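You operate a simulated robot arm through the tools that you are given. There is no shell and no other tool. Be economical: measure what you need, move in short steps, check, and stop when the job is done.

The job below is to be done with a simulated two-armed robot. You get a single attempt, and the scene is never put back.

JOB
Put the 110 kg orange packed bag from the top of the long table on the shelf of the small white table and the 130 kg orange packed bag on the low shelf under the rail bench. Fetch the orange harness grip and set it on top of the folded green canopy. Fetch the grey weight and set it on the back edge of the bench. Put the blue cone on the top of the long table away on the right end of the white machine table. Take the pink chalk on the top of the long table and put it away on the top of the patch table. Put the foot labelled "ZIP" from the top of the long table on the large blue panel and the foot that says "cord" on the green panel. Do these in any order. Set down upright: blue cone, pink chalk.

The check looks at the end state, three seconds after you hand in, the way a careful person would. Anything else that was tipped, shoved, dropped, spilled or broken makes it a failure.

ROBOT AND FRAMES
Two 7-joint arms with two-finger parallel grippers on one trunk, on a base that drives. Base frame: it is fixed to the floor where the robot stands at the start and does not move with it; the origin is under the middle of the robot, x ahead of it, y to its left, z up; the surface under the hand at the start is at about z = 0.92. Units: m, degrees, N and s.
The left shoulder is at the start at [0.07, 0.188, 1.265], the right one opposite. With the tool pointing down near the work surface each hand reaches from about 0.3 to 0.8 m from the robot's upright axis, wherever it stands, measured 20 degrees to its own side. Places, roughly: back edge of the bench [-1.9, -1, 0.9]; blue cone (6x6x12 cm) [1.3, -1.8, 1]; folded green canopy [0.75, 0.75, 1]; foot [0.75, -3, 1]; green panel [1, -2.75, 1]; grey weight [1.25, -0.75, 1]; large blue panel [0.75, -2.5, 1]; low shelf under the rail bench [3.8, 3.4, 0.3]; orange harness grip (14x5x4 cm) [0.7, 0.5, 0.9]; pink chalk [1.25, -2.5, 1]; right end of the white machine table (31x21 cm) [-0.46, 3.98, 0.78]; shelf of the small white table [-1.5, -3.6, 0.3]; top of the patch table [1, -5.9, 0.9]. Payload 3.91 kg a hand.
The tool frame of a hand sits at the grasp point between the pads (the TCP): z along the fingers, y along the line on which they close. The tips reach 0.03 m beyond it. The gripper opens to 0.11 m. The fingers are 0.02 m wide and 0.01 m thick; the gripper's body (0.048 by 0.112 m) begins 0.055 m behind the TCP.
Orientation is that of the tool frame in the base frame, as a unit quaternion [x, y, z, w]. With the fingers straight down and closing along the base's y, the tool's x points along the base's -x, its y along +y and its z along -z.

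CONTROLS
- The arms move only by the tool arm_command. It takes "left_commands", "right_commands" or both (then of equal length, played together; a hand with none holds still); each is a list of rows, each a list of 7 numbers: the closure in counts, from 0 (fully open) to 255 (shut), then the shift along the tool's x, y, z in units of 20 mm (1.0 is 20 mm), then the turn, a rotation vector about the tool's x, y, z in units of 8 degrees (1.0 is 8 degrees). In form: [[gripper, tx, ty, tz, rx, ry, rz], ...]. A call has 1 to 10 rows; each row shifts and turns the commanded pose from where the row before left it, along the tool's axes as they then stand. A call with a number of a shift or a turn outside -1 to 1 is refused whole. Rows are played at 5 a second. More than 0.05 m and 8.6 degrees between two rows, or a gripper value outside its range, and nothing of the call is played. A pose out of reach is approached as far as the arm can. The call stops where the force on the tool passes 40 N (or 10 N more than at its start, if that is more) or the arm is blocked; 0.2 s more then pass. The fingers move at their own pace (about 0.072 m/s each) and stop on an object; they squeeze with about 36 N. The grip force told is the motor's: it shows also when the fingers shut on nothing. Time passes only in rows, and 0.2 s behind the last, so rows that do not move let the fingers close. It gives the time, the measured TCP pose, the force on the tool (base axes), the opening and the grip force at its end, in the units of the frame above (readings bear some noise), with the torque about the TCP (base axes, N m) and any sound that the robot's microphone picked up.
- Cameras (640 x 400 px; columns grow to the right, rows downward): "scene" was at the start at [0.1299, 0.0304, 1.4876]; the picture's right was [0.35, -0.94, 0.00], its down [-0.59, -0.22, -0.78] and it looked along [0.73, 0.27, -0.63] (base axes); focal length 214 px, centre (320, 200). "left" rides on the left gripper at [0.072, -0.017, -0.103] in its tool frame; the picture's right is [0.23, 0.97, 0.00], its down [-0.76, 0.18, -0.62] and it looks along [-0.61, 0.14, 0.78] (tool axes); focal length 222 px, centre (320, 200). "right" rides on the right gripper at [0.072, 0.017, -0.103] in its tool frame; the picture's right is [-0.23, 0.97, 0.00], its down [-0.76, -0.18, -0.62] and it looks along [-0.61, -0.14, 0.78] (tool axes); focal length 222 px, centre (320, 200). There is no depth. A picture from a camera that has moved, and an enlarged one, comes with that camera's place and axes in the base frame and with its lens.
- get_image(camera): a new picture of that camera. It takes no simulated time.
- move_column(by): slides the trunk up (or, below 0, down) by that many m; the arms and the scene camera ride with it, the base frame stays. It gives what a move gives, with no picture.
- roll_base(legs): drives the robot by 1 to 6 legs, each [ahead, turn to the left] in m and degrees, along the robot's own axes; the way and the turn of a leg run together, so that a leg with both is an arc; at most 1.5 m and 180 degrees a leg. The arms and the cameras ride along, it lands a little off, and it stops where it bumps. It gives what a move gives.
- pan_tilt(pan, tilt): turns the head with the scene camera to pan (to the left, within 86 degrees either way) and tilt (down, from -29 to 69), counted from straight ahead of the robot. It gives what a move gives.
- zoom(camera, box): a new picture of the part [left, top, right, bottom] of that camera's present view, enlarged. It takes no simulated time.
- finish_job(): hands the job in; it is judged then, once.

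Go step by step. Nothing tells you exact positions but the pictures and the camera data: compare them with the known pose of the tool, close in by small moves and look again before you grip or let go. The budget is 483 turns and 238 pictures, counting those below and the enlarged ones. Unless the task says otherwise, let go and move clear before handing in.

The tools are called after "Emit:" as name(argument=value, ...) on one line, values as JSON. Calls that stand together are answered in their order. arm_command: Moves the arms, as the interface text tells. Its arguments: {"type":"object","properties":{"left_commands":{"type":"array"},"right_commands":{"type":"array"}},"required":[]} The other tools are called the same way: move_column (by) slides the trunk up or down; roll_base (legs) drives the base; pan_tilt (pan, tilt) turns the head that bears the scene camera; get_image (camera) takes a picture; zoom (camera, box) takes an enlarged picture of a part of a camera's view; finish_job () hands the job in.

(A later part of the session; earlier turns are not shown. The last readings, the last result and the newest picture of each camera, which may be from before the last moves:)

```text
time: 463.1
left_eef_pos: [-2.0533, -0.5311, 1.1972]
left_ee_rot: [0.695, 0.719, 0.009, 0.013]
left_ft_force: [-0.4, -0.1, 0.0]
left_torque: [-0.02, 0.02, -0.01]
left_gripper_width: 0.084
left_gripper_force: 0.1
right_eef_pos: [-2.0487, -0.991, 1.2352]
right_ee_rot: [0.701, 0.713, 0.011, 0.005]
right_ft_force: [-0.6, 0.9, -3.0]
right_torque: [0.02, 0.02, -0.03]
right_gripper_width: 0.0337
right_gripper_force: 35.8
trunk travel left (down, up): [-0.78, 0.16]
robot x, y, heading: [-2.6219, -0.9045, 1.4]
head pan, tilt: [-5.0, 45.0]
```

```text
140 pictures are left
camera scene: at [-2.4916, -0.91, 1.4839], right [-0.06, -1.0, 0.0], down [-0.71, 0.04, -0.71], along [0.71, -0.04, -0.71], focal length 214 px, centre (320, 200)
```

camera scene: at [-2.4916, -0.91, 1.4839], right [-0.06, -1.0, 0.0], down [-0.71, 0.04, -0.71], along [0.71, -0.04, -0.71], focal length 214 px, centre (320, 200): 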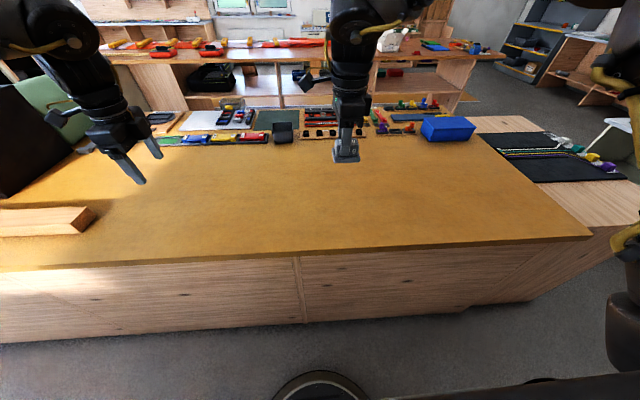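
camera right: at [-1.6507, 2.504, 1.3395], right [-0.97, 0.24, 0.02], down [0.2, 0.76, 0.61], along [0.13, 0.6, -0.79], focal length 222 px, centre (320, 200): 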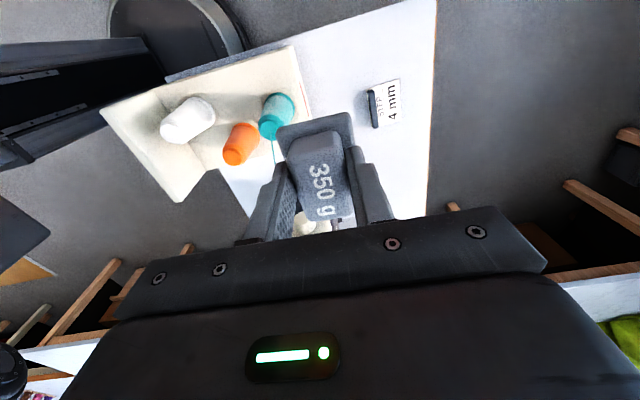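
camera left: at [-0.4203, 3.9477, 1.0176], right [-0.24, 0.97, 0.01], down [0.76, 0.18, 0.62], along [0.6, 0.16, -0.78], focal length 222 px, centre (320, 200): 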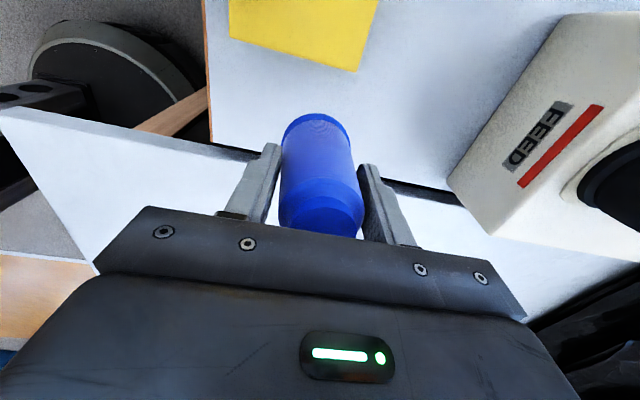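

The back strip is clear (edge at x ≈ −2.12). I'll roll 7 cm ahead, lower the trunk partly, and set the weight at about [−1.98, −0.99] with the arm.

Emit:
roll_base(legs=[[0.07, 0]])

Emit:
move_column(by=-0.2)

Emit:
arm_command(right_commands=[[255, 0, 0, 0.7, 0, 0, 0], [255, 0, 0, 0.7, 0, 0, 0], [255, 0, 0, 0.7, 0, 0, 0], [255, 0, 0, 0.7, 0, 0, 0], [255, 0, 0, 0, 0, 0, 0]])

Emit:
zoom(camera="scene", box=[260, 110, 440, 250])

```text
time: 464.1
left_eef_pos: [-1.9921, -0.5277, 1.2026]
left_ee_rot: [0.696, 0.718, 0.012, 0.019]
left_ft_force: [-0.4, -0.4, -1.0]
left_torque: [0.0, 0.08, 0.01]
left_gripper_width: 0.0842
left_gripper_force: 0.0
right_eef_pos: [-1.9884, -0.9882, 1.2408]
right_ee_rot: [0.7, 0.714, 0.016, 0.009]
right_ft_force: [1.0, -0.4, -4.1]
right_torque: [0.07, 0.03, 0.02]
right_gripper_width: 0.0335
right_gripper_force: 35.5
trunk travel left (down, up): [-0.78, 0.16]
robot x, y, heading: [-2.5519, -0.9034, 1.5]
head pan, tilt: [-5.0, 45.0]
```

```text
time: 466.3
left_eef_pos: [-1.9941, -0.5278, 1.0056]
left_ee_rot: [0.694, 0.719, 0.013, 0.019]
left_ft_force: [0.6, 0.3, 0.2]
left_torque: [0.0, 0.05, 0.0]
left_gripper_width: 0.0843
left_gripper_force: 0.0
right_eef_pos: [-1.9888, -0.9889, 1.0418]
right_ee_rot: [0.7, 0.714, 0.016, 0.008]
right_ft_force: [0.5, -0.3, -3.2]
right_torque: [0.01, 0.02, -0.01]
right_gripper_width: 0.0333
right_gripper_force: 36.0
trunk travel left (down, up): [-0.58, 0.36]
robot x, y, heading: [-2.5579, -0.9035, 1.4]
head pan, tilt: [-5.0, 45.0]
```

```text
time: 467.5
left_eef_pos: [-1.9948, -0.5284, 1.0049]
left_ee_rot: [0.695, 0.719, 0.013, 0.019]
left_ft_force: [-0.6, -0.3, 0.7]
left_torque: [0.0, -0.04, 0.02]
left_gripper_width: 0.0845
left_gripper_force: 0.0
right_eef_pos: [-1.9894, -0.989, 0.9853]
right_ee_rot: [0.7, 0.714, 0.015, 0.009]
right_ft_force: [-0.8, -0.5, -3.3]
right_torque: [0.05, 0.01, -0.02]
right_gripper_width: 0.0336
right_gripper_force: 36.2
trunk travel left (down, up): [-0.58, 0.36]
robot x, y, heading: [-2.55, -0.9019, 1.4]
head pan, tilt: [-5.0, 45.0]
```

```text
2.86 times, centred on (350, 180) of scene
camera zoom: at [-2.4214, -0.9076, 1.2839], right [-0.06, -1.0, 0.0], down [-0.71, 0.04, -0.71], along [0.71, -0.04, -0.71], focal length 613 px, centre (234, 257)
```

zoom: 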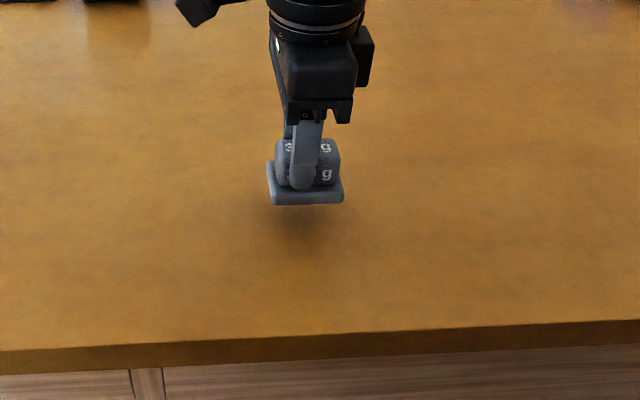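

The robot seems to lean very slightly after that roll, so I'll back off 3 cm and recheck before setting down.

Emit:
roll_base(legs=[[-0.03, 0]])

Emit:
arm_command(right_commands=[[255, 0, 0, 0, 0.2, 0, 0], [255, 0, 0, 0.5, 0, 0, 0], [255, 0, 0, 0, 0, 0, 0]])

```text
time: 468.4
left_eef_pos: [-2.0221, -0.5289, 1.0021]
left_ee_rot: [0.696, 0.718, 0.012, 0.018]
left_ft_force: [0.4, -0.6, 0.0]
left_torque: [0.02, 0.02, 0.0]
left_gripper_width: 0.084
left_gripper_force: 0.0
right_eef_pos: [-2.0159, -0.9902, 0.9844]
right_ee_rot: [0.7, 0.714, 0.015, 0.009]
right_ft_force: [0.2, 0.4, -2.9]
right_torque: [0.03, 0.0, 0.02]
right_gripper_width: 0.0337
right_gripper_force: 36.1
trunk travel left (down, up): [-0.58, 0.36]
robot x, y, heading: [-2.5851, -0.9081, 1.5]
head pan, tilt: [-5.0, 45.0]
```

```text
time: 469.1
left_eef_pos: [-2.0231, -0.5292, 1.0039]
left_ee_rot: [0.695, 0.718, 0.013, 0.019]
left_ft_force: [0.6, -0.7, -0.5]
left_torque: [-0.06, -0.01, -0.02]
left_gripper_width: 0.0843
left_gripper_force: 0.1
right_eef_pos: [-2.0181, -0.9898, 0.9762]
right_ee_rot: [0.701, 0.713, 0.006, -0.002]
right_ft_force: [0.4, -0.1, -3.5]
right_torque: [0.04, 0.0, 0.01]
right_gripper_width: 0.0337
right_gripper_force: 36.0
trunk travel left (down, up): [-0.58, 0.36]
robot x, y, heading: [-2.5848, -0.9042, 1.6]
head pan, tilt: [-5.0, 45.0]
```

Emit:
arm_command(right_commands=[[255, 0, 0, 0.5, 0, 0, 0], [255, 0, 0, 0.3, 0, 0, 0], [255, 0, 0, 0.15, 0, 0, 0], [255, 0, 0, 0.15, 0, 0, 0], [255, 0, 0, 0.1, 0, 0, 0], [255, 0, 0, 0.1, 0, 0, 0], [255, 0, 0, 0, 0, 0, 0]])

Emit:
zoom(camera="scene", box=[260, 110, 440, 250])

```text
time: 470.8
left_eef_pos: [-2.0239, -0.5294, 1.0056]
left_ee_rot: [0.696, 0.718, 0.014, 0.019]
left_ft_force: [0.2, -0.3, 1.2]
left_torque: [-0.03, -0.01, 0.0]
left_gripper_width: 0.0842
left_gripper_force: 0.1
right_eef_pos: [-2.0181, -0.9909, 0.9511]
right_ee_rot: [0.701, 0.713, 0.007, 0.0]
right_ft_force: [5.4, -3.4, 15.2]
right_torque: [-0.92, 0.19, 0.28]
right_gripper_width: 0.0336
right_gripper_force: 36.1
trunk travel left (down, up): [-0.58, 0.36]
robot x, y, heading: [-2.5838, -0.9047, 1.4]
head pan, tilt: [-5.0, 45.0]
```

```text
2.86 times, centred on (350, 180) of scene
camera zoom: at [-2.4517, -0.9087, 1.2843], right [-0.06, -1.0, 0.0], down [-0.71, 0.04, -0.71], along [0.71, -0.04, -0.71], focal length 613 px, centre (234, 257)
```

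zoom: 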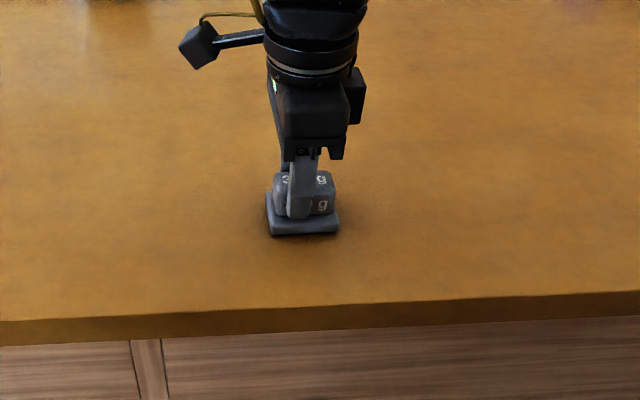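

In contact. Release, rise, and confirm.

Emit:
arm_command(right_commands=[[220, 0, 0, -0.05, 0, 0, 0], [150, 0, 0, 0, 0, 0, 0], [110, 0, 0, 0, 0, 0, 0], [110, 0, 0, -0.4, 0, 0, 0], [110, 0, 0, -0.8, 0, 0, 0], [110, 0, 0, -0.9, 0, 0, 0], [110, 0, 0, -0.9, 0, 0, 0]])

Emit:
move_column(by=0.25)

Emit:
zoom(camera="scene", box=[260, 160, 420, 270])

```text
time: 472.4
left_eef_pos: [-2.0234, -0.5295, 1.0044]
left_ee_rot: [0.696, 0.718, 0.013, 0.019]
left_ft_force: [0.6, 0.1, -0.4]
left_torque: [-0.01, -0.04, 0.04]
left_gripper_width: 0.0844
left_gripper_force: 0.1
right_eef_pos: [-2.0202, -0.9893, 1.0112]
right_ee_rot: [0.7, 0.714, 0.006, 0.0]
right_ft_force: [0.3, -0.6, -0.5]
right_torque: [0.0, 0.0, -0.04]
right_gripper_width: 0.0625
right_gripper_force: 0.0
trunk travel left (down, up): [-0.58, 0.36]
robot x, y, heading: [-2.5802, -0.9059, 1.4]
head pan, tilt: [-5.0, 45.0]
```

```text
time: 474.9
left_eef_pos: [-2.0233, -0.5293, 1.2541]
left_ee_rot: [0.696, 0.718, 0.013, 0.019]
left_ft_force: [-0.1, -1.2, -0.4]
left_torque: [-0.03, -0.03, 0.0]
left_gripper_width: 0.0841
left_gripper_force: 0.0
right_eef_pos: [-2.0189, -0.9894, 1.2601]
right_ee_rot: [0.7, 0.714, 0.006, -0.001]
right_ft_force: [0.0, 0.6, 0.3]
right_torque: [-0.01, 0.02, -0.01]
right_gripper_width: 0.0625
right_gripper_force: 0.0
trunk travel left (down, up): [-0.83, 0.11]
robot x, y, heading: [-2.5817, -0.9064, 1.8]
head pan, tilt: [-5.0, 45.0]
```

```text
3.64 times, centred on (340, 215) of scene
camera zoom: at [-2.4506, -0.9086, 1.5338], right [-0.06, -1.0, 0.0], down [-0.71, 0.04, -0.71], along [0.71, -0.04, -0.71], focal length 780 px, centre (247, 146)
```

zoom: 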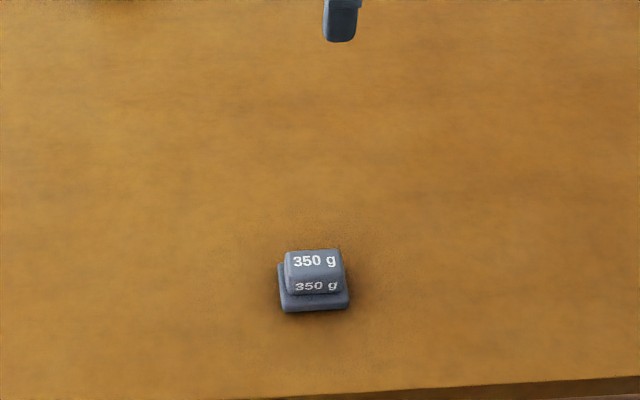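

The weight stands on the bench's back edge. Next I'll return through the passage to the near side of the long table for the 110 kg bag.

Emit:
roll_base(legs=[[-0.05, 0], [0, -91.6], [1.5, 0], [0.36, 0], [0, 90]])

Emit:
pan_tilt(pan=0, tilt=25)

Emit:
get_image(camera="scene")

```text
time: 492.5
left_eef_pos: [-2.0622, -2.4102, 1.2538]
left_ee_rot: [0.705, 0.709, 0.014, 0.018]
left_ft_force: [-0.5, 0.4, -0.7]
left_torque: [0.0, 0.02, 0.0]
left_gripper_width: 0.0843
left_gripper_force: 0.1
right_eef_pos: [-2.0689, -2.8716, 1.2596]
right_ee_rot: [0.71, 0.704, 0.007, 0.0]
right_ft_force: [-0.7, 0.3, -0.1]
right_torque: [-0.01, 0.01, -0.02]
right_gripper_width: 0.0625
right_gripper_force: 0.0
trunk travel left (down, up): [-0.83, 0.11]
robot x, y, heading: [-2.6294, -2.7723, 0.3]
head pan, tilt: [-5.0, 45.0]
```

```text
time: 493.4
left_eef_pos: [-2.0626, -2.4111, 1.254]
left_ee_rot: [0.704, 0.71, 0.014, 0.018]
left_ft_force: [-0.2, -0.2, 0.4]
left_torque: [-0.02, 0.02, -0.03]
left_gripper_width: 0.0842
left_gripper_force: 0.1
right_eef_pos: [-2.0687, -2.8713, 1.2611]
right_ee_rot: [0.71, 0.704, 0.005, -0.001]
right_ft_force: [-0.4, 0.1, -0.1]
right_torque: [-0.04, -0.01, 0.0]
right_gripper_width: 0.0626
right_gripper_force: 0.0
trunk travel left (down, up): [-0.83, 0.11]
robot x, y, heading: [-2.6282, -2.7777, 0.2]
head pan, tilt: [0.0, 25.0]
```

```text
136 pictures are left
camera scene: at [-2.4876, -2.7723, 1.5644], right [0.0, -1.0, 0.0], down [-0.42, 0.0, -0.91], along [0.91, 0.0, -0.42], focal length 214 px, centre (320, 200)
```

scene: 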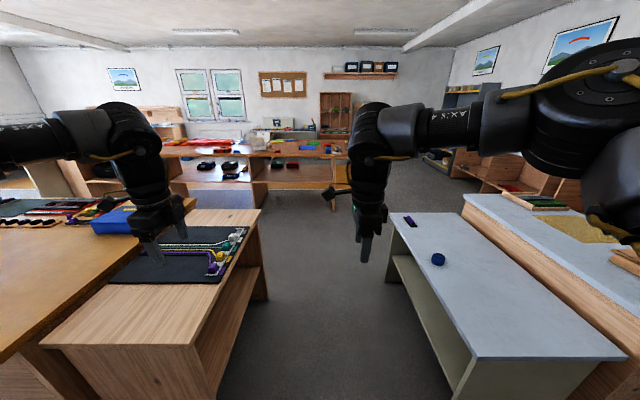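

The small white table is open toward this passage (front at y ≈ −3.3, x −2.05…−1.0), good for later. Continue to the long table's near side.

Emit:
roll_base(legs=[[1.5, 0], [0.6, 0], [0, 90], [1.5, 0], [1.5, 0]])

Emit:
roll_base(legs=[[0, -90], [0.3, 0]])

Emit:
pan_tilt(pan=0, tilt=55)

Emit:
get_image(camera="scene")

```text
time: 521.6
left_eef_pos: [-0.9246, 0.7746, 1.2532]
left_ee_rot: [-0.012, 1.0, 0.023, 0.004]
left_ft_force: [0.1, 0.8, 0.7]
left_torque: [-0.01, 0.0, 0.01]
left_gripper_width: 0.0842
left_gripper_force: 0.1
right_eef_pos: [-0.4641, 0.7763, 1.2607]
right_ee_rot: [-0.005, 1.0, 0.003, -0.004]
right_ft_force: [0.4, -0.2, 0.6]
right_torque: [0.02, -0.04, 0.0]
right_gripper_width: 0.0625
right_gripper_force: 0.0
trunk travel left (down, up): [-0.83, 0.11]
robot x, y, heading: [-0.5498, 0.2146, 91.4]
head pan, tilt: [0.0, 25.0]
```

```text
time: 527.5
left_eef_pos: [0.3025, 0.6039, 1.2551]
left_ee_rot: [0.693, 0.72, 0.014, 0.019]
left_ft_force: [0.4, 0.2, -0.3]
left_torque: [-0.01, 0.01, 0.0]
left_gripper_width: 0.0842
left_gripper_force: 0.1
right_eef_pos: [0.3113, 0.1436, 1.2614]
right_ee_rot: [0.699, 0.715, 0.006, 0.0]
right_ft_force: [-0.2, -0.1, 0.0]
right_torque: [0.0, 0.0, -0.03]
right_gripper_width: 0.0628
right_gripper_force: 0.1
trunk travel left (down, up): [-0.83, 0.11]
robot x, y, heading: [-0.2505, 0.2273, 1.5]
head pan, tilt: [0.0, 25.0]
```

```text
time: 528.4
left_eef_pos: [0.3043, 0.6042, 1.2538]
left_ee_rot: [0.693, 0.721, 0.014, 0.017]
left_ft_force: [-0.1, 0.0, 0.5]
left_torque: [0.02, 0.02, 0.01]
left_gripper_width: 0.0839
left_gripper_force: 0.1
right_eef_pos: [0.3117, 0.1437, 1.2598]
right_ee_rot: [0.697, 0.717, 0.005, -0.001]
right_ft_force: [0.0, 0.4, -0.6]
right_torque: [0.0, 0.01, 0.04]
right_gripper_width: 0.0625
right_gripper_force: 0.0
trunk travel left (down, up): [-0.83, 0.11]
robot x, y, heading: [-0.2504, 0.2214, 1.7]
head pan, tilt: [0.0, 55.0]
```

```text
135 pictures are left
camera scene: at [-0.1292, 0.2288, 1.5205], right [0.03, -1.0, 0.0], down [-0.82, -0.03, -0.57], along [0.57, 0.02, -0.82], focal length 214 px, centre (320, 200)
```

scene: 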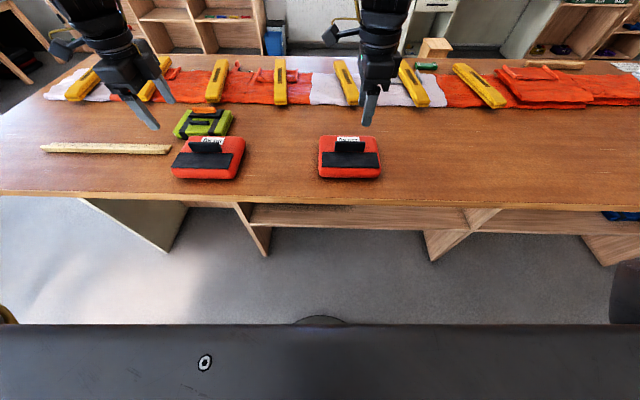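

Emit:
zoom(camera="scene", box=[290, 100, 410, 190])

```text
4.44 times, centred on (350, 145) of scene
camera zoom: at [-0.1292, 0.2288, 1.5205], right [0.03, -1.0, 0.0], down [-0.82, -0.03, -0.57], along [0.57, 0.02, -0.82], focal length 953 px, centre (187, 444)
```

zoom: 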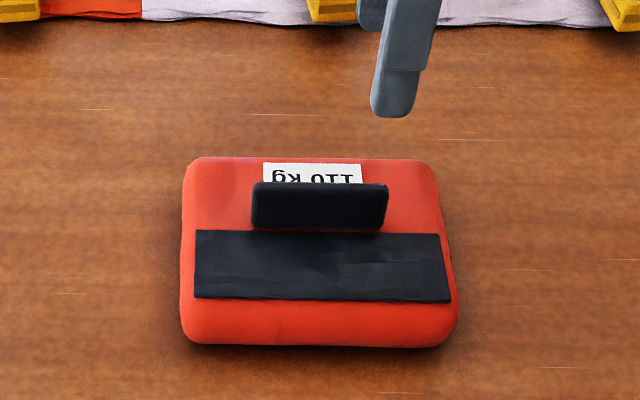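

The 110 kg bag's handle is at about [0.478, 0.141], running along y, which suits the hand. I'll roll 0.16 m ahead and lower partly with trunk, rest with the arm (the left hand is over the 90 kg bag).

Emit:
roll_base(legs=[[0.163, 0]])

Emit:
move_column(by=-0.1)

Emit:
arm_command(right_commands=[[0, 0, 0, 0.8, 0, 0, 0], [0, 0, 0, 0.8, 0, 0, 0], [0, 0, 0, 0.8, 0, 0, 0], [0, 0, 0, 0.8, 0, 0, 0], [0, 0, 0, 0.8, 0, 0, 0], [0, 0, 0, 0, 0, 0, 0]])

Emit:
get_image(camera="right")

Emit:
zoom(camera="scene", box=[290, 90, 410, 190])

```text
time: 529.9
left_eef_pos: [0.4635, 0.6092, 1.2565]
left_ee_rot: [0.693, 0.721, 0.015, 0.019]
left_ft_force: [-0.9, 0.2, 1.0]
left_torque: [-0.01, -0.02, 0.02]
left_gripper_width: 0.0841
left_gripper_force: 0.1
right_eef_pos: [0.4706, 0.1495, 1.263]
right_ee_rot: [0.698, 0.716, 0.008, -0.001]
right_ft_force: [-0.5, 0.4, 0.2]
right_torque: [0.0, -0.02, 0.0]
right_gripper_width: 0.0626
right_gripper_force: 0.1
trunk travel left (down, up): [-0.83, 0.11]
robot x, y, heading: [-0.0927, 0.2329, 1.9]
head pan, tilt: [0.0, 55.0]
```

```text
time: 531.2
left_eef_pos: [0.4666, 0.6095, 1.1536]
left_ee_rot: [0.693, 0.721, 0.014, 0.018]
left_ft_force: [-0.2, -0.7, -0.1]
left_torque: [0.01, 0.01, 0.02]
left_gripper_width: 0.0845
left_gripper_force: 0.1
right_eef_pos: [0.4746, 0.1496, 1.1622]
right_ee_rot: [0.698, 0.716, 0.007, -0.002]
right_ft_force: [0.1, -0.7, 0.1]
right_torque: [0.0, 0.01, 0.01]
right_gripper_width: 0.0625
right_gripper_force: 0.0
trunk travel left (down, up): [-0.73, 0.21]
robot x, y, heading: [-0.0942, 0.2287, 1.8]
head pan, tilt: [0.0, 55.0]
```

```text
time: 532.6
left_eef_pos: [0.4655, 0.6099, 1.155]
left_ee_rot: [0.693, 0.721, 0.014, 0.018]
left_ft_force: [-0.5, 1.4, 0.0]
left_torque: [0.03, 0.02, -0.01]
left_gripper_width: 0.0842
left_gripper_force: 0.0
right_eef_pos: [0.4745, 0.1494, 1.0806]
right_ee_rot: [0.699, 0.716, 0.007, 0.0]
right_ft_force: [0.1, -0.7, 0.4]
right_torque: [0.0, -0.01, 0.0]
right_gripper_width: 0.1101
right_gripper_force: 0.1
trunk travel left (down, up): [-0.73, 0.21]
robot x, y, heading: [-0.0907, 0.2288, 1.7]
head pan, tilt: [0.0, 55.0]
```

```text
133 pictures are left
camera right: at [0.4889, 0.2216, 1.1849], right [0.98, -0.2, 0.01], down [-0.16, -0.77, 0.61], along [-0.12, -0.6, -0.79], focal length 222 px, centre (320, 200)
```

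right: 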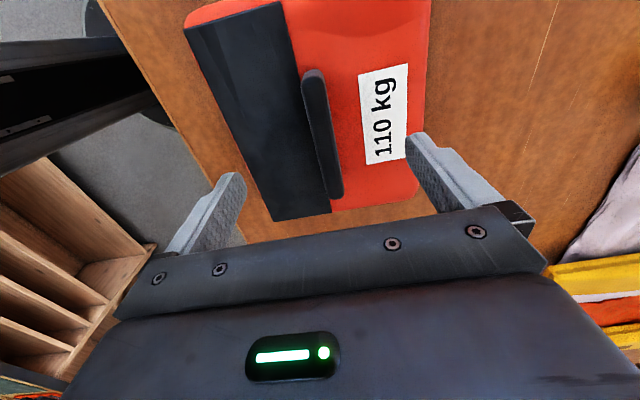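

```text
4.00 times, centred on (350, 140) of scene
camera zoom: at [0.0319, 0.2343, 1.4205], right [0.03, -1.0, 0.0], down [-0.82, -0.03, -0.57], along [0.57, 0.02, -0.82], focal length 858 px, centre (200, 440)
```

zoom: 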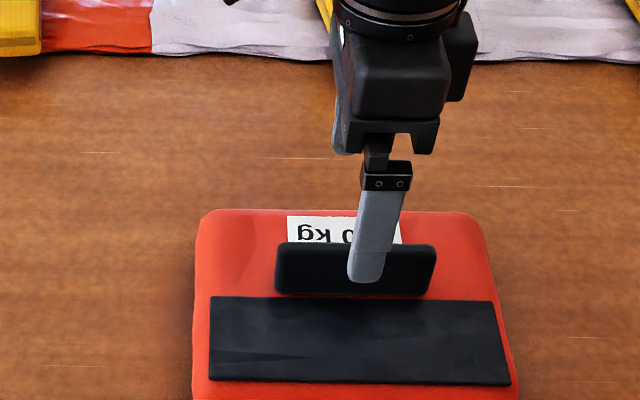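

Aligned over the handle. Descend until just above the bag top and close.

Emit:
arm_command(right_commands=[[0, 0, 0, 0.9, 0, 0, 0], [0, 0, 0, 0.9, 0, 0, 0], [0, 0, 0, 0.9, 0, 0, 0], [0, 0, 0, 0.75, 0, 0, 0], [120, 0, 0, 0, 0, 0, 0], [255, 0, 0, 0, 0, 0, 0], [255, 0, 0, 0, 0, 0, 0], [255, 0, 0, 0, 0, 0, 0], [255, 0, 0, 0, 0, 0, 0]])

Emit:
arm_command(right_commands=[[255, 0, 0, -0.4, 0, 0, 0], [255, 0, 0, -0.4, 0, 0, 0], [255, 0, 0, -0.4, 0, 0, 0], [255, 0, 0, -0.6, 0, 0, 0], [255, 0, 0, 0, 0, 0, 0]])

Emit:
get_image(camera="scene")

```text
time: 534.6
left_eef_pos: [0.4668, 0.6106, 1.1542]
left_ee_rot: [0.693, 0.72, 0.014, 0.019]
left_ft_force: [0.2, 0.3, -0.5]
left_torque: [0.0, 0.0, 0.04]
left_gripper_width: 0.0843
left_gripper_force: 0.0
right_eef_pos: [0.4766, 0.1513, 1.0113]
right_ee_rot: [0.699, 0.716, 0.006, -0.001]
right_ft_force: [1.8, 0.1, 0.3]
right_torque: [-0.01, 0.79, -0.33]
right_gripper_width: 0.018
right_gripper_force: 35.9
trunk travel left (down, up): [-0.73, 0.21]
robot x, y, heading: [-0.0875, 0.2248, 1.9]
head pan, tilt: [0.0, 55.0]
```

```text
time: 535.8
left_eef_pos: [0.467, 0.6096, 1.1532]
left_ee_rot: [0.693, 0.72, 0.014, 0.018]
left_ft_force: [0.2, -0.5, -0.8]
left_torque: [-0.03, 0.0, 0.0]
left_gripper_width: 0.084
left_gripper_force: 0.1
right_eef_pos: [0.4756, 0.1498, 1.0462]
right_ee_rot: [0.699, 0.715, 0.006, -0.001]
right_ft_force: [0.3, 0.8, -8.0]
right_torque: [0.07, 0.02, 0.01]
right_gripper_width: 0.0181
right_gripper_force: 36.1
trunk travel left (down, up): [-0.73, 0.21]
robot x, y, heading: [-0.0885, 0.2278, 1.9]
head pan, tilt: [0.0, 55.0]
```

```text
131 pictures are left
camera scene: at [0.0335, 0.2339, 1.4203], right [0.03, -1.0, 0.0], down [-0.82, -0.03, -0.57], along [0.57, 0.02, -0.82], focal length 214 px, centre (320, 200)
```

scene: 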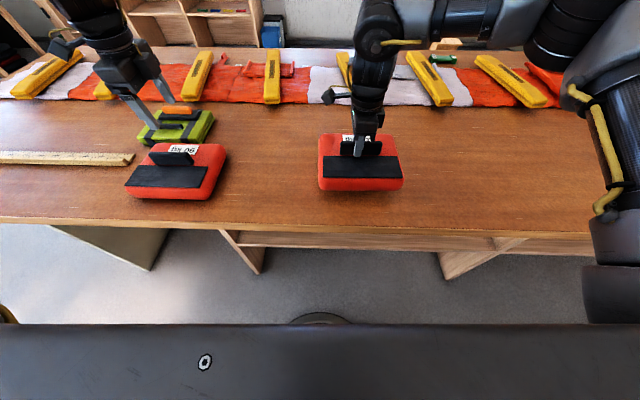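

The 110 kg bag is held. I'll raise it, back off, and drive to the white table to measure its shelf opening before entering.

Emit:
move_column(by=0.2)

Emit:
roll_base(legs=[[-0.5, 0], [0, -91.8], [1.5, 0], [0.9, 0]])

Emit:
pan_tilt(pan=-40, tilt=30)

Emit:
get_image(camera="scene")

```text
time: 538.0
left_eef_pos: [0.4676, 0.6101, 1.3536]
left_ee_rot: [0.694, 0.72, 0.014, 0.019]
left_ft_force: [0.4, -0.3, 0.2]
left_torque: [0.02, 0.01, 0.0]
left_gripper_width: 0.0841
left_gripper_force: 0.0
right_eef_pos: [0.4756, 0.1505, 1.2476]
right_ee_rot: [0.698, 0.716, 0.005, -0.001]
right_ft_force: [0.5, -1.0, -9.3]
right_torque: [0.05, 0.0, -0.02]
right_gripper_width: 0.0178
right_gripper_force: 36.3
trunk travel left (down, up): [-0.93, 0.01]
robot x, y, heading: [-0.0888, 0.23, 1.9]
head pan, tilt: [0.0, 55.0]
```

```text
time: 556.2
left_eef_pos: [-0.2658, -2.7519, 1.3547]
left_ee_rot: [1.0, -0.002, -0.003, 0.022]
left_ft_force: [-0.7, 0.2, -0.8]
left_torque: [-0.04, 0.02, 0.01]
left_gripper_width: 0.0839
left_gripper_force: 0.1
right_eef_pos: [-0.7251, -2.7403, 1.2475]
right_ee_rot: [1.0, -0.008, 0.006, 0.004]
right_ft_force: [-0.3, 0.1, -9.1]
right_torque: [0.0, -0.06, 0.03]
right_gripper_width: 0.018
right_gripper_force: 35.4
trunk travel left (down, up): [-0.93, 0.01]
robot x, y, heading: [-0.623, -2.1824, -90.3]
head pan, tilt: [0.0, 55.0]
```

```text
time: 557.2
left_eef_pos: [-0.2657, -2.7527, 1.3538]
left_ee_rot: [1.0, -0.002, -0.004, 0.023]
left_ft_force: [0.5, 0.0, -0.8]
left_torque: [0.04, 0.0, 0.02]
left_gripper_width: 0.0843
left_gripper_force: 0.0
right_eef_pos: [-0.724, -2.7412, 1.2477]
right_ee_rot: [1.0, -0.008, 0.005, 0.004]
right_ft_force: [-0.6, 0.0, -9.1]
right_torque: [0.03, -0.08, 0.0]
right_gripper_width: 0.0176
right_gripper_force: 36.2
trunk travel left (down, up): [-0.93, 0.01]
robot x, y, heading: [-0.6222, -2.1802, -90.3]
head pan, tilt: [-40.0, 30.0]
```

```text
130 pictures are left
camera scene: at [-0.6814, -2.3012, 1.6563], right [-0.76, 0.65, 0.0], down [0.32, 0.38, -0.87], along [-0.56, -0.66, -0.5], focal length 214 px, centre (320, 200)
```

scene: 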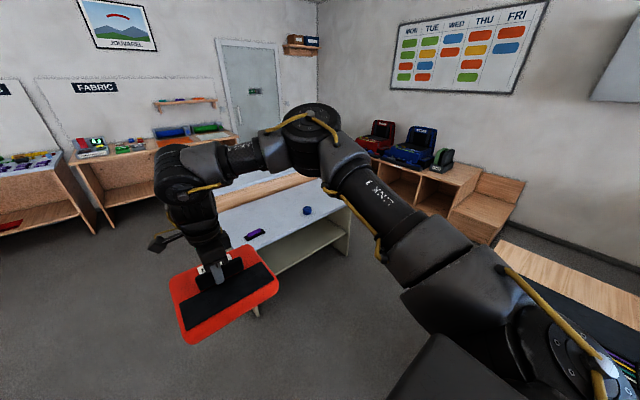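

Emit:
zoom(camera="scene", box=[210, 165, 370, 325])

```text
2.50 times, centred on (290, 245) of scene
camera zoom: at [-0.6814, -2.3012, 1.6563], right [-0.76, 0.65, 0.0], down [0.32, 0.38, -0.87], along [-0.56, -0.66, -0.5], focal length 536 px, centre (395, 88)
```

zoom: 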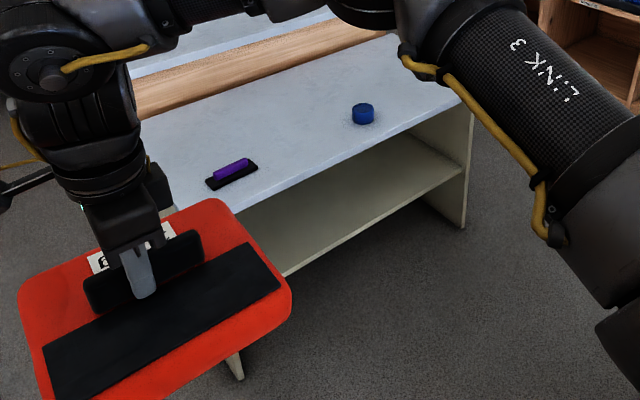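

The white table's opening is only z ≈ 0.31–0.60, too low for the upright hand. I'll set the bag back on the long table with its handle pointing away from me, then regrasp it with the hand pitched ~30° so it can slide in. First, drive back to the clear spot near y ≈ −0.4.

Emit:
roll_base(legs=[[-1.5, 0], [-0.33, 0], [0, 90.5]])

Emit:
arm_command(right_commands=[[255, 0, -0.5, 0, 0, 0, -1], [255, 0, -0.5, 0, 0, 0, -1], [255, 0, -0.5, 0, 0, 0, -1], [255, 0, -0.5, 0, 0, 0, -1], [255, 0, 0, 0, 0, 0, -1], [255, 0, 0, 0, 0, 0, -1], [255, 0, 0, 0, 0, 0, -1], [255, 0, 0, 0, 0, 0, -1], [255, 0, 0, 0, 0, 0, -1], [255, 0, 0, 0, 0, 0, -1]])

Emit:
arm_command(right_commands=[[255, 0, 0, 0, 0, 0, -0.6], [255, 0, 0, 0, 0, 0, -0.65], [255, 0, 0, 0, 0, 0, 0]])

Emit:
pan_tilt(pan=-5, tilt=45)

Emit:
get_image(camera="scene")

```text
time: 570.3
left_eef_pos: [-0.0376, 0.0078, 1.3555]
left_ee_rot: [0.706, 0.708, 0.014, 0.018]
left_ft_force: [-0.3, -0.1, 0.8]
left_torque: [0.02, 0.01, -0.02]
left_gripper_width: 0.0844
left_gripper_force: 0.0
right_eef_pos: [-0.046, -0.4511, 1.2473]
right_ee_rot: [0.711, 0.703, 0.006, 0.0]
right_ft_force: [-0.5, 0.4, -8.6]
right_torque: [0.07, -0.01, 0.0]
right_gripper_width: 0.0178
right_gripper_force: 36.5
trunk travel left (down, up): [-0.93, 0.01]
robot x, y, heading: [-0.6089, -0.351, -0.3]
head pan, tilt: [-40.0, 30.0]
```

```text
time: 572.5
left_eef_pos: [-0.0389, 0.0093, 1.3547]
left_ee_rot: [0.706, 0.708, 0.014, 0.018]
left_ft_force: [-0.3, 0.5, -0.8]
left_torque: [-0.02, -0.01, 0.01]
left_gripper_width: 0.0842
left_gripper_force: 0.1
right_eef_pos: [-0.0857, -0.4589, 1.2462]
right_ee_rot: [0.091, 0.996, 0.005, 0.002]
right_ft_force: [0.5, 0.2, -9.8]
right_torque: [-0.02, 0.11, 0.01]
right_gripper_width: 0.0177
right_gripper_force: 35.8
trunk travel left (down, up): [-0.93, 0.01]
robot x, y, heading: [-0.6069, -0.3517, 0.0]
head pan, tilt: [-40.0, 30.0]
```

```text
time: 573.3
left_eef_pos: [-0.0395, 0.0088, 1.3542]
left_ee_rot: [0.705, 0.708, 0.014, 0.018]
left_ft_force: [0.5, 0.9, -0.3]
left_torque: [0.0, 0.03, 0.0]
left_gripper_width: 0.0842
left_gripper_force: 0.1
right_eef_pos: [-0.0849, -0.4581, 1.2471]
right_ee_rot: [0.005, 1.0, 0.004, 0.002]
right_ft_force: [-0.1, -0.2, -9.3]
right_torque: [0.03, 0.09, 0.0]
right_gripper_width: 0.0179
right_gripper_force: 35.8
trunk travel left (down, up): [-0.93, 0.01]
robot x, y, heading: [-0.6092, -0.3513, -0.1]
head pan, tilt: [-40.0, 30.0]
```

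```text
time: 574.3
left_eef_pos: [-0.0385, 0.0091, 1.3541]
left_ee_rot: [0.706, 0.707, 0.014, 0.019]
left_ft_force: [-0.2, 0.2, 0.4]
left_torque: [0.01, 0.01, 0.0]
left_gripper_width: 0.0843
left_gripper_force: 0.1
right_eef_pos: [-0.0844, -0.4582, 1.2474]
right_ee_rot: [0.005, 1.0, 0.005, 0.004]
right_ft_force: [0.6, 0.3, -8.7]
right_torque: [0.01, 0.11, 0.01]
right_gripper_width: 0.018
right_gripper_force: 35.5
trunk travel left (down, up): [-0.93, 0.01]
robot x, y, heading: [-0.6042, -0.3479, 0.2]
head pan, tilt: [-5.0, 45.0]
```

```text
128 pictures are left
camera scene: at [-0.476, -0.358, 1.6338], right [-0.09, -1.0, 0.0], down [-0.7, 0.06, -0.71], along [0.7, -0.06, -0.71], focal length 214 px, centre (320, 200)
```

scene: 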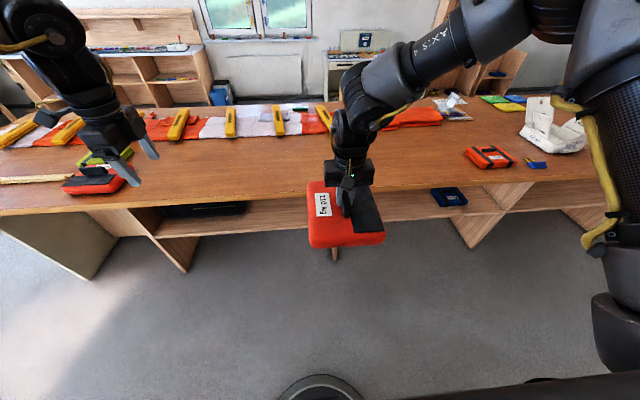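

Emit:
roll_base(legs=[[0.535, 0]])

Emit:
move_column(by=-0.2)

Emit:
arm_command(right_commands=[[255, 0, 0, 0.4, 0, 0, 0], [255, 0, 0, 0.4, 0, 0, 0], [255, 0, 0, 0.4, 0, 0, 0], [255, 0, 0, 0.3, 0, 0, 0], [255, 0, 0, 0.15, 0, 0, 0], [255, 0, 0, 0.15, 0, 0, 0], [255, 0, 0, 0, 0, 0, 0]])

```text
time: 577.4
left_eef_pos: [0.4983, 0.0087, 1.3564]
left_ee_rot: [0.706, 0.708, 0.014, 0.02]
left_ft_force: [0.3, -0.2, 0.0]
left_torque: [0.02, -0.02, -0.01]
left_gripper_width: 0.0841
left_gripper_force: 0.0
right_eef_pos: [0.4524, -0.4586, 1.248]
right_ee_rot: [0.006, 1.0, 0.004, 0.003]
right_ft_force: [-0.6, 0.8, -8.3]
right_torque: [-0.04, 0.05, -0.01]
right_gripper_width: 0.018
right_gripper_force: 36.1
trunk travel left (down, up): [-0.93, 0.01]
robot x, y, heading: [-0.0718, -0.3496, -0.1]
head pan, tilt: [-5.0, 45.0]
```

```text
time: 579.6
left_eef_pos: [0.5018, 0.0084, 1.1548]
left_ee_rot: [0.706, 0.708, 0.013, 0.019]
left_ft_force: [-0.1, -0.1, 0.1]
left_torque: [0.03, 0.0, -0.01]
left_gripper_width: 0.0842
left_gripper_force: 0.0
right_eef_pos: [0.4551, -0.4584, 1.0476]
right_ee_rot: [0.005, 1.0, 0.005, 0.003]
right_ft_force: [-0.8, 0.7, -9.8]
right_torque: [-0.03, 0.13, -0.02]
right_gripper_width: 0.0177
right_gripper_force: 36.4
trunk travel left (down, up): [-0.73, 0.21]
robot x, y, heading: [-0.0665, -0.3515, -0.2]
head pan, tilt: [-5.0, 45.0]
```

```text
time: 581.2
left_eef_pos: [0.5002, 0.0087, 1.1545]
left_ee_rot: [0.705, 0.709, 0.014, 0.018]
left_ft_force: [0.8, 0.0, 0.4]
left_torque: [0.03, -0.03, -0.02]
left_gripper_width: 0.0844
left_gripper_force: 0.1
right_eef_pos: [0.4544, -0.4578, 1.0126]
right_ee_rot: [0.006, 1.0, 0.004, 0.005]
right_ft_force: [5.5, 3.2, 8.5]
right_torque: [-0.96, 1.35, 0.1]
right_gripper_width: 0.0181
right_gripper_force: 35.7
trunk travel left (down, up): [-0.73, 0.21]
robot x, y, heading: [-0.0685, -0.3539, -0.4]
head pan, tilt: [-5.0, 45.0]
```

The bag is down. I'll release, rise, and pitch the hand so the fingers point forward-down.

Emit:
arm_command(right_commands=[[200, 0, 0, 0, 0, 0, 0], [130, 0, 0, 0, 0, 0, 0], [90, 0, 0, 0, 0, 0, 0], [90, 0, 0, -0.5, 0, 0, 0], [90, 0, 0, -1, 0, 0, 0], [90, 0, 0, -1, 0, 0, 0], [90, 0, 0, -1, 0, 0, 0], [90, 0, 0, -1, 0, 0, 0], [90, 0, 0, -1, 0, 0, 0]])

Emit:
arm_command(right_commands=[[0, 0, 0, 0, 0, -1, 0], [0, 0, 0, 0, 0, -1, 0], [0, 0, 0, 0, 0, -1, 0], [0, 0, 0, 0, 0, -1, 0], [0, 0, 0, 0, 0, -1, 0], [0, 0, 0, 0, 0, -1, 0], [0, 0, 0, 0, 0, -1, 0], [0, 0, 0, 0, 0, -0.5, 0], [0, 0, 0, 0, 0, 0, 0]])

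Emit:
get_image(camera="scene")

```text
time: 583.2
left_eef_pos: [0.4998, 0.0088, 1.1555]
left_ee_rot: [0.705, 0.708, 0.014, 0.019]
left_ft_force: [-0.8, -0.1, 0.4]
left_torque: [0.01, -0.04, 0.0]
left_gripper_width: 0.084
left_gripper_force: 0.2
right_eef_pos: [0.4522, -0.4596, 1.1226]
right_ee_rot: [0.005, 1.0, 0.004, 0.005]
right_ft_force: [-0.6, -0.1, 0.8]
right_torque: [0.02, -0.02, 0.03]
right_gripper_width: 0.0712
right_gripper_force: 0.0
trunk travel left (down, up): [-0.73, 0.21]
robot x, y, heading: [-0.0665, -0.3505, 0.0]
head pan, tilt: [-5.0, 45.0]
```

```text
time: 585.2
left_eef_pos: [0.5, 0.0092, 1.1558]
left_ee_rot: [0.705, 0.709, 0.015, 0.018]
left_ft_force: [0.6, -0.4, -0.3]
left_torque: [0.02, -0.01, -0.01]
left_gripper_width: 0.0845
left_gripper_force: 0.1
right_eef_pos: [0.4525, -0.461, 1.1211]
right_ee_rot: [0.006, 0.864, 0.002, 0.503]
right_ft_force: [0.4, 1.1, 0.0]
right_torque: [0.02, 0.02, 0.03]
right_gripper_width: 0.1102
right_gripper_force: 0.1
trunk travel left (down, up): [-0.73, 0.21]
robot x, y, heading: [-0.0683, -0.3527, -0.0]
head pan, tilt: [-5.0, 45.0]
```

```text
127 pictures are left
camera scene: at [0.062, -0.359, 1.4339], right [-0.09, -1.0, 0.0], down [-0.7, 0.06, -0.71], along [0.7, -0.06, -0.71], focal length 214 px, centre (320, 200)
```

scene: 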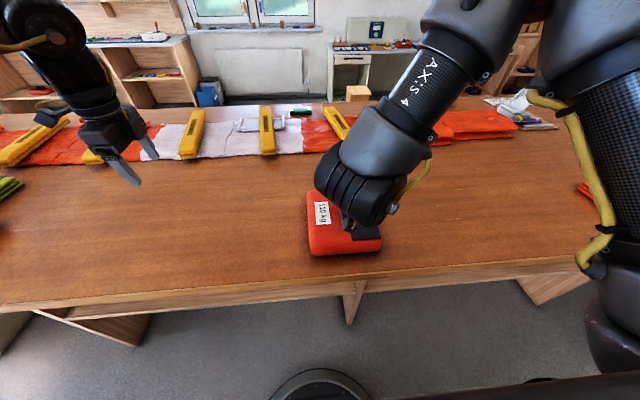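

The pitch works. I'll ease the pitch to ~38° below horizontal (keeps the camera bracket clear of the bag), then descend to the handle.

Emit:
arm_command(right_commands=[[0, 0, 0.15, 0, 0, 1, 0], [0, 0.9, 0, 0.6, 0, 0, 0], [0, 0.9, 0, 0.6, 0, 0, 0], [0, 0.9, 0, 0.6, 0, 0, 0], [0, 0, 0, 0, 0, 0, 0]])

Emit:
zoom(camera="scene", box=[270, 140, 430, 270])

Emit:
get_image(camera="right")

```text
time: 586.4
left_eef_pos: [0.4995, 0.0087, 1.1551]
left_ee_rot: [0.706, 0.708, 0.014, 0.019]
left_ft_force: [-1.0, -0.7, 0.0]
left_torque: [-0.03, 0.04, -0.01]
left_gripper_width: 0.0839
left_gripper_force: 0.0
right_eef_pos: [0.448, -0.4566, 1.0578]
right_ee_rot: [0.007, 0.897, 0.002, 0.442]
right_ft_force: [0.1, 0.7, -0.2]
right_torque: [0.01, 0.02, 0.01]
right_gripper_width: 0.11
right_gripper_force: 0.1
trunk travel left (down, up): [-0.73, 0.21]
robot x, y, heading: [-0.0677, -0.3548, -0.1]
head pan, tilt: [-5.0, 45.0]
```

```text
3.08 times, centred on (350, 205) of scene
camera zoom: at [0.0616, -0.3579, 1.434], right [-0.09, -1.0, 0.0], down [-0.7, 0.06, -0.71], along [0.7, -0.06, -0.71], focal length 660 px, centre (228, 185)
```

zoom: 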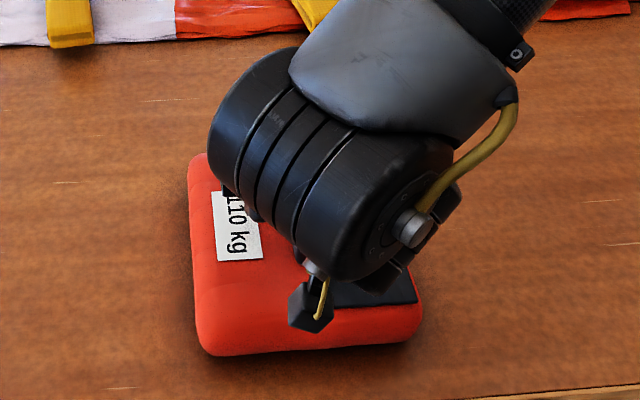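

```text
125 pictures are left
camera right: at [0.323, -0.4374, 1.063], right [0.15, 0.97, 0.19], down [-0.03, -0.19, 0.98], along [0.99, -0.15, 0.0], focal length 222 px, centre (320, 200)
```

right: 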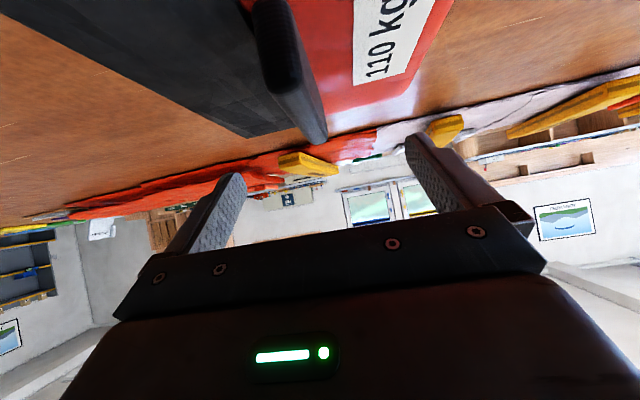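

Emit:
arm_command(right_commands=[[0, 0.7, 0, 0.54, 0, 0, 0], [0, 0.7, 0, 0.54, 0, 0, 0], [0, 0.6, 0, 0.46, 0, 0, 0], [0, 0, 0, 0, 0, 0, 0]])

Emit:
get_image(camera="right")

```text
time: 587.4
left_eef_pos: [0.4994, 0.0084, 1.1542]
left_ee_rot: [0.705, 0.709, 0.013, 0.019]
left_ft_force: [-0.2, 0.3, 0.1]
left_torque: [-0.03, 0.01, 0.02]
left_gripper_width: 0.0846
left_gripper_force: 0.0
right_eef_pos: [0.4498, -0.4557, 1.0055]
right_ee_rot: [0.007, 0.898, 0.002, 0.441]
right_ft_force: [0.4, -0.6, -0.2]
right_torque: [0.03, -0.01, 0.01]
right_gripper_width: 0.11
right_gripper_force: 0.0
trunk travel left (down, up): [-0.73, 0.21]
robot x, y, heading: [-0.0728, -0.349, 0.1]
head pan, tilt: [-5.0, 45.0]
```

```text
124 pictures are left
camera right: at [0.324, -0.4377, 1.0115], right [0.15, 0.97, 0.19], down [-0.03, -0.19, 0.98], along [0.99, -0.15, 0.0], focal length 222 px, centre (320, 200)
```

right: 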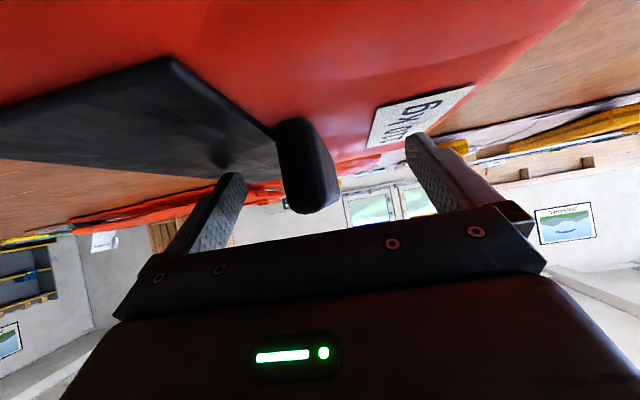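

The handle is between the fingers with the tips just above the bag. Close and test-lift.

Emit:
arm_command(right_commands=[[120, 0, 0, 0, 0, 0, 0], [255, 0, 0, 0, 0, 0, 0], [255, 0, 0, 0, 0, 0, 0], [255, 0, 0, 0, 0, 0, 0], [255, 0, 0, 0, 0, 0, 0], [255, -0.3, 0, -0.23, 0, 0, 0], [255, -0.3, 0, -0.23, 0, 0, 0], [255, -0.3, 0, -0.23, 0, 0, 0], [255, -0.3, 0, -0.23, 0, 0, 0], [255, 0, 0, 0, 0, 0, 0]])

Emit:
get_image(camera="right")

Emit:
zoom(camera="scene", box=[270, 140, 430, 270])

```text
time: 589.6
left_eef_pos: [0.5004, 0.0083, 1.1537]
left_ee_rot: [0.706, 0.708, 0.014, 0.018]
left_ft_force: [-0.2, 0.5, 0.2]
left_torque: [0.0, 0.0, -0.02]
left_gripper_width: 0.0842
left_gripper_force: 0.0
right_eef_pos: [0.4489, -0.455, 1.0342]
right_ee_rot: [0.007, 0.898, 0.002, 0.441]
right_ft_force: [0.8, 1.1, -9.0]
right_torque: [0.0, 0.13, -0.02]
right_gripper_width: 0.0177
right_gripper_force: 36.1
trunk travel left (down, up): [-0.73, 0.21]
robot x, y, heading: [-0.0666, -0.3497, 0.2]
head pan, tilt: [-5.0, 45.0]
```

```text
123 pictures are left
camera right: at [0.3238, -0.4372, 1.0415], right [0.15, 0.97, 0.19], down [-0.03, -0.19, 0.98], along [0.99, -0.15, 0.0], focal length 222 px, centre (320, 200)
```

right: 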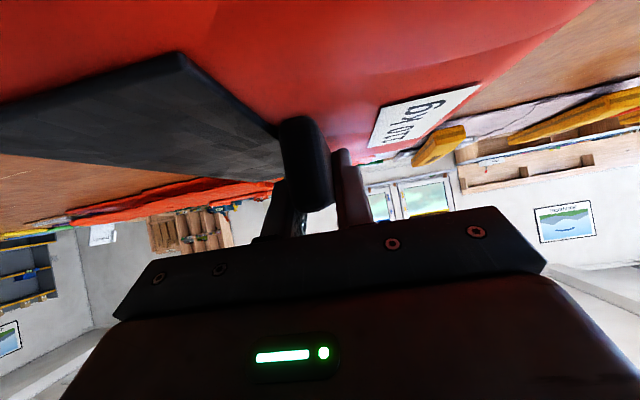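

```text
3.08 times, centred on (350, 205) of scene
camera zoom: at [0.0631, -0.3586, 1.4338], right [-0.09, -1.0, 0.0], down [-0.71, 0.06, -0.71], along [0.7, -0.06, -0.71], focal length 660 px, centre (228, 185)
```

zoom: 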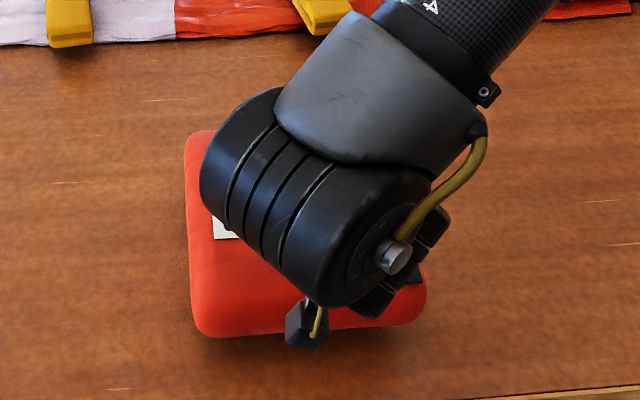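

The bag hangs level in the pitched grip. The elbow is high and forward though, so I'll raise and extend the arm to straighten it and see how far it reaches.

Emit:
arm_command(right_commands=[[255, -0.8, 0, -0.61, 0, 0, 0], [255, -0.8, 0, -0.61, 0, 0, 0], [255, -0.8, 0, -0.61, 0, 0, 0], [255, -0.8, 0, -0.61, 0, 0, 0], [255, -0.5, 0, 0.65, 0, 0, 0], [255, -0.5, 0, 0.65, 0, 0, 0], [255, -0.5, 0, 0.65, 0, 0, 0], [255, -0.5, 0, 0.65, 0, 0, 0], [255, -0.5, 0, 0.65, 0, 0, 0], [255, -0.5, 0, 0.65, 0, 0, 0]])

Emit:
get_image(camera="scene")

```text
time: 591.8
left_eef_pos: [0.502, 0.0085, 1.1546]
left_ee_rot: [0.706, 0.708, 0.013, 0.016]
left_ft_force: [0.7, 0.2, -0.3]
left_torque: [0.0, 0.02, -0.02]
left_gripper_width: 0.0842
left_gripper_force: 0.0
right_eef_pos: [0.5483, -0.4577, 1.1158]
right_ee_rot: [0.006, 0.897, 0.002, 0.441]
right_ft_force: [0.2, 0.7, -9.2]
right_torque: [-0.01, 0.15, 0.0]
right_gripper_width: 0.0179
right_gripper_force: 36.2
trunk travel left (down, up): [-0.73, 0.21]
robot x, y, heading: [-0.0657, -0.3501, -0.2]
head pan, tilt: [-5.0, 45.0]
```

```text
121 pictures are left
camera scene: at [0.064, -0.359, 1.4337], right [-0.09, -1.0, 0.0], down [-0.71, 0.06, -0.71], along [0.7, -0.06, -0.71], focal length 214 px, centre (320, 200)
```

scene: 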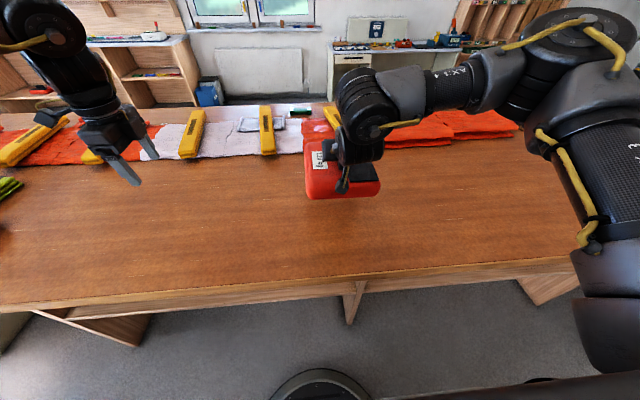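

Emit:
arm_command(right_commands=[[255, -0.5, 0, 0.65, 0, 0, 0], [255, -0.5, 0, 0.65, 0, 0, 0], [255, -0.5, 0, 0.65, 0, 0, 0], [255, -0.5, 0, 0.65, 0, 0, 0], [255, 0, 0, 0, 0, 0, 0]])

Emit:
get_image(camera="scene")

```text
time: 593.0
left_eef_pos: [0.5014, 0.0087, 1.1551]
left_ee_rot: [0.706, 0.708, 0.015, 0.018]
left_ft_force: [-0.2, -0.3, 0.9]
left_torque: [0.03, -0.02, -0.01]
left_gripper_width: 0.0842
left_gripper_force: 0.1
right_eef_pos: [0.6149, -0.4581, 1.1151]
right_ee_rot: [0.007, 0.897, 0.002, 0.441]
right_ft_force: [1.0, 0.6, -7.6]
right_torque: [-0.03, 0.14, 0.01]
right_gripper_width: 0.0179
right_gripper_force: 36.0
trunk travel left (down, up): [-0.73, 0.21]
robot x, y, heading: [-0.0743, -0.3506, -0.2]
head pan, tilt: [-5.0, 45.0]
```

```text
120 pictures are left
camera scene: at [0.0635, -0.3589, 1.4337], right [-0.09, -1.0, 0.0], down [-0.71, 0.06, -0.71], along [0.7, -0.06, -0.71], focal length 214 px, centre (320, 200)
```

scene: 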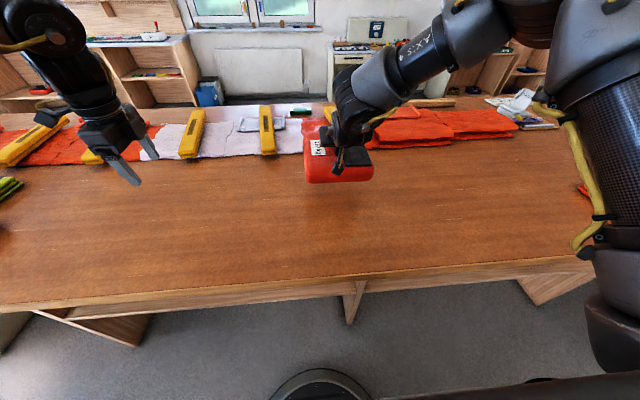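

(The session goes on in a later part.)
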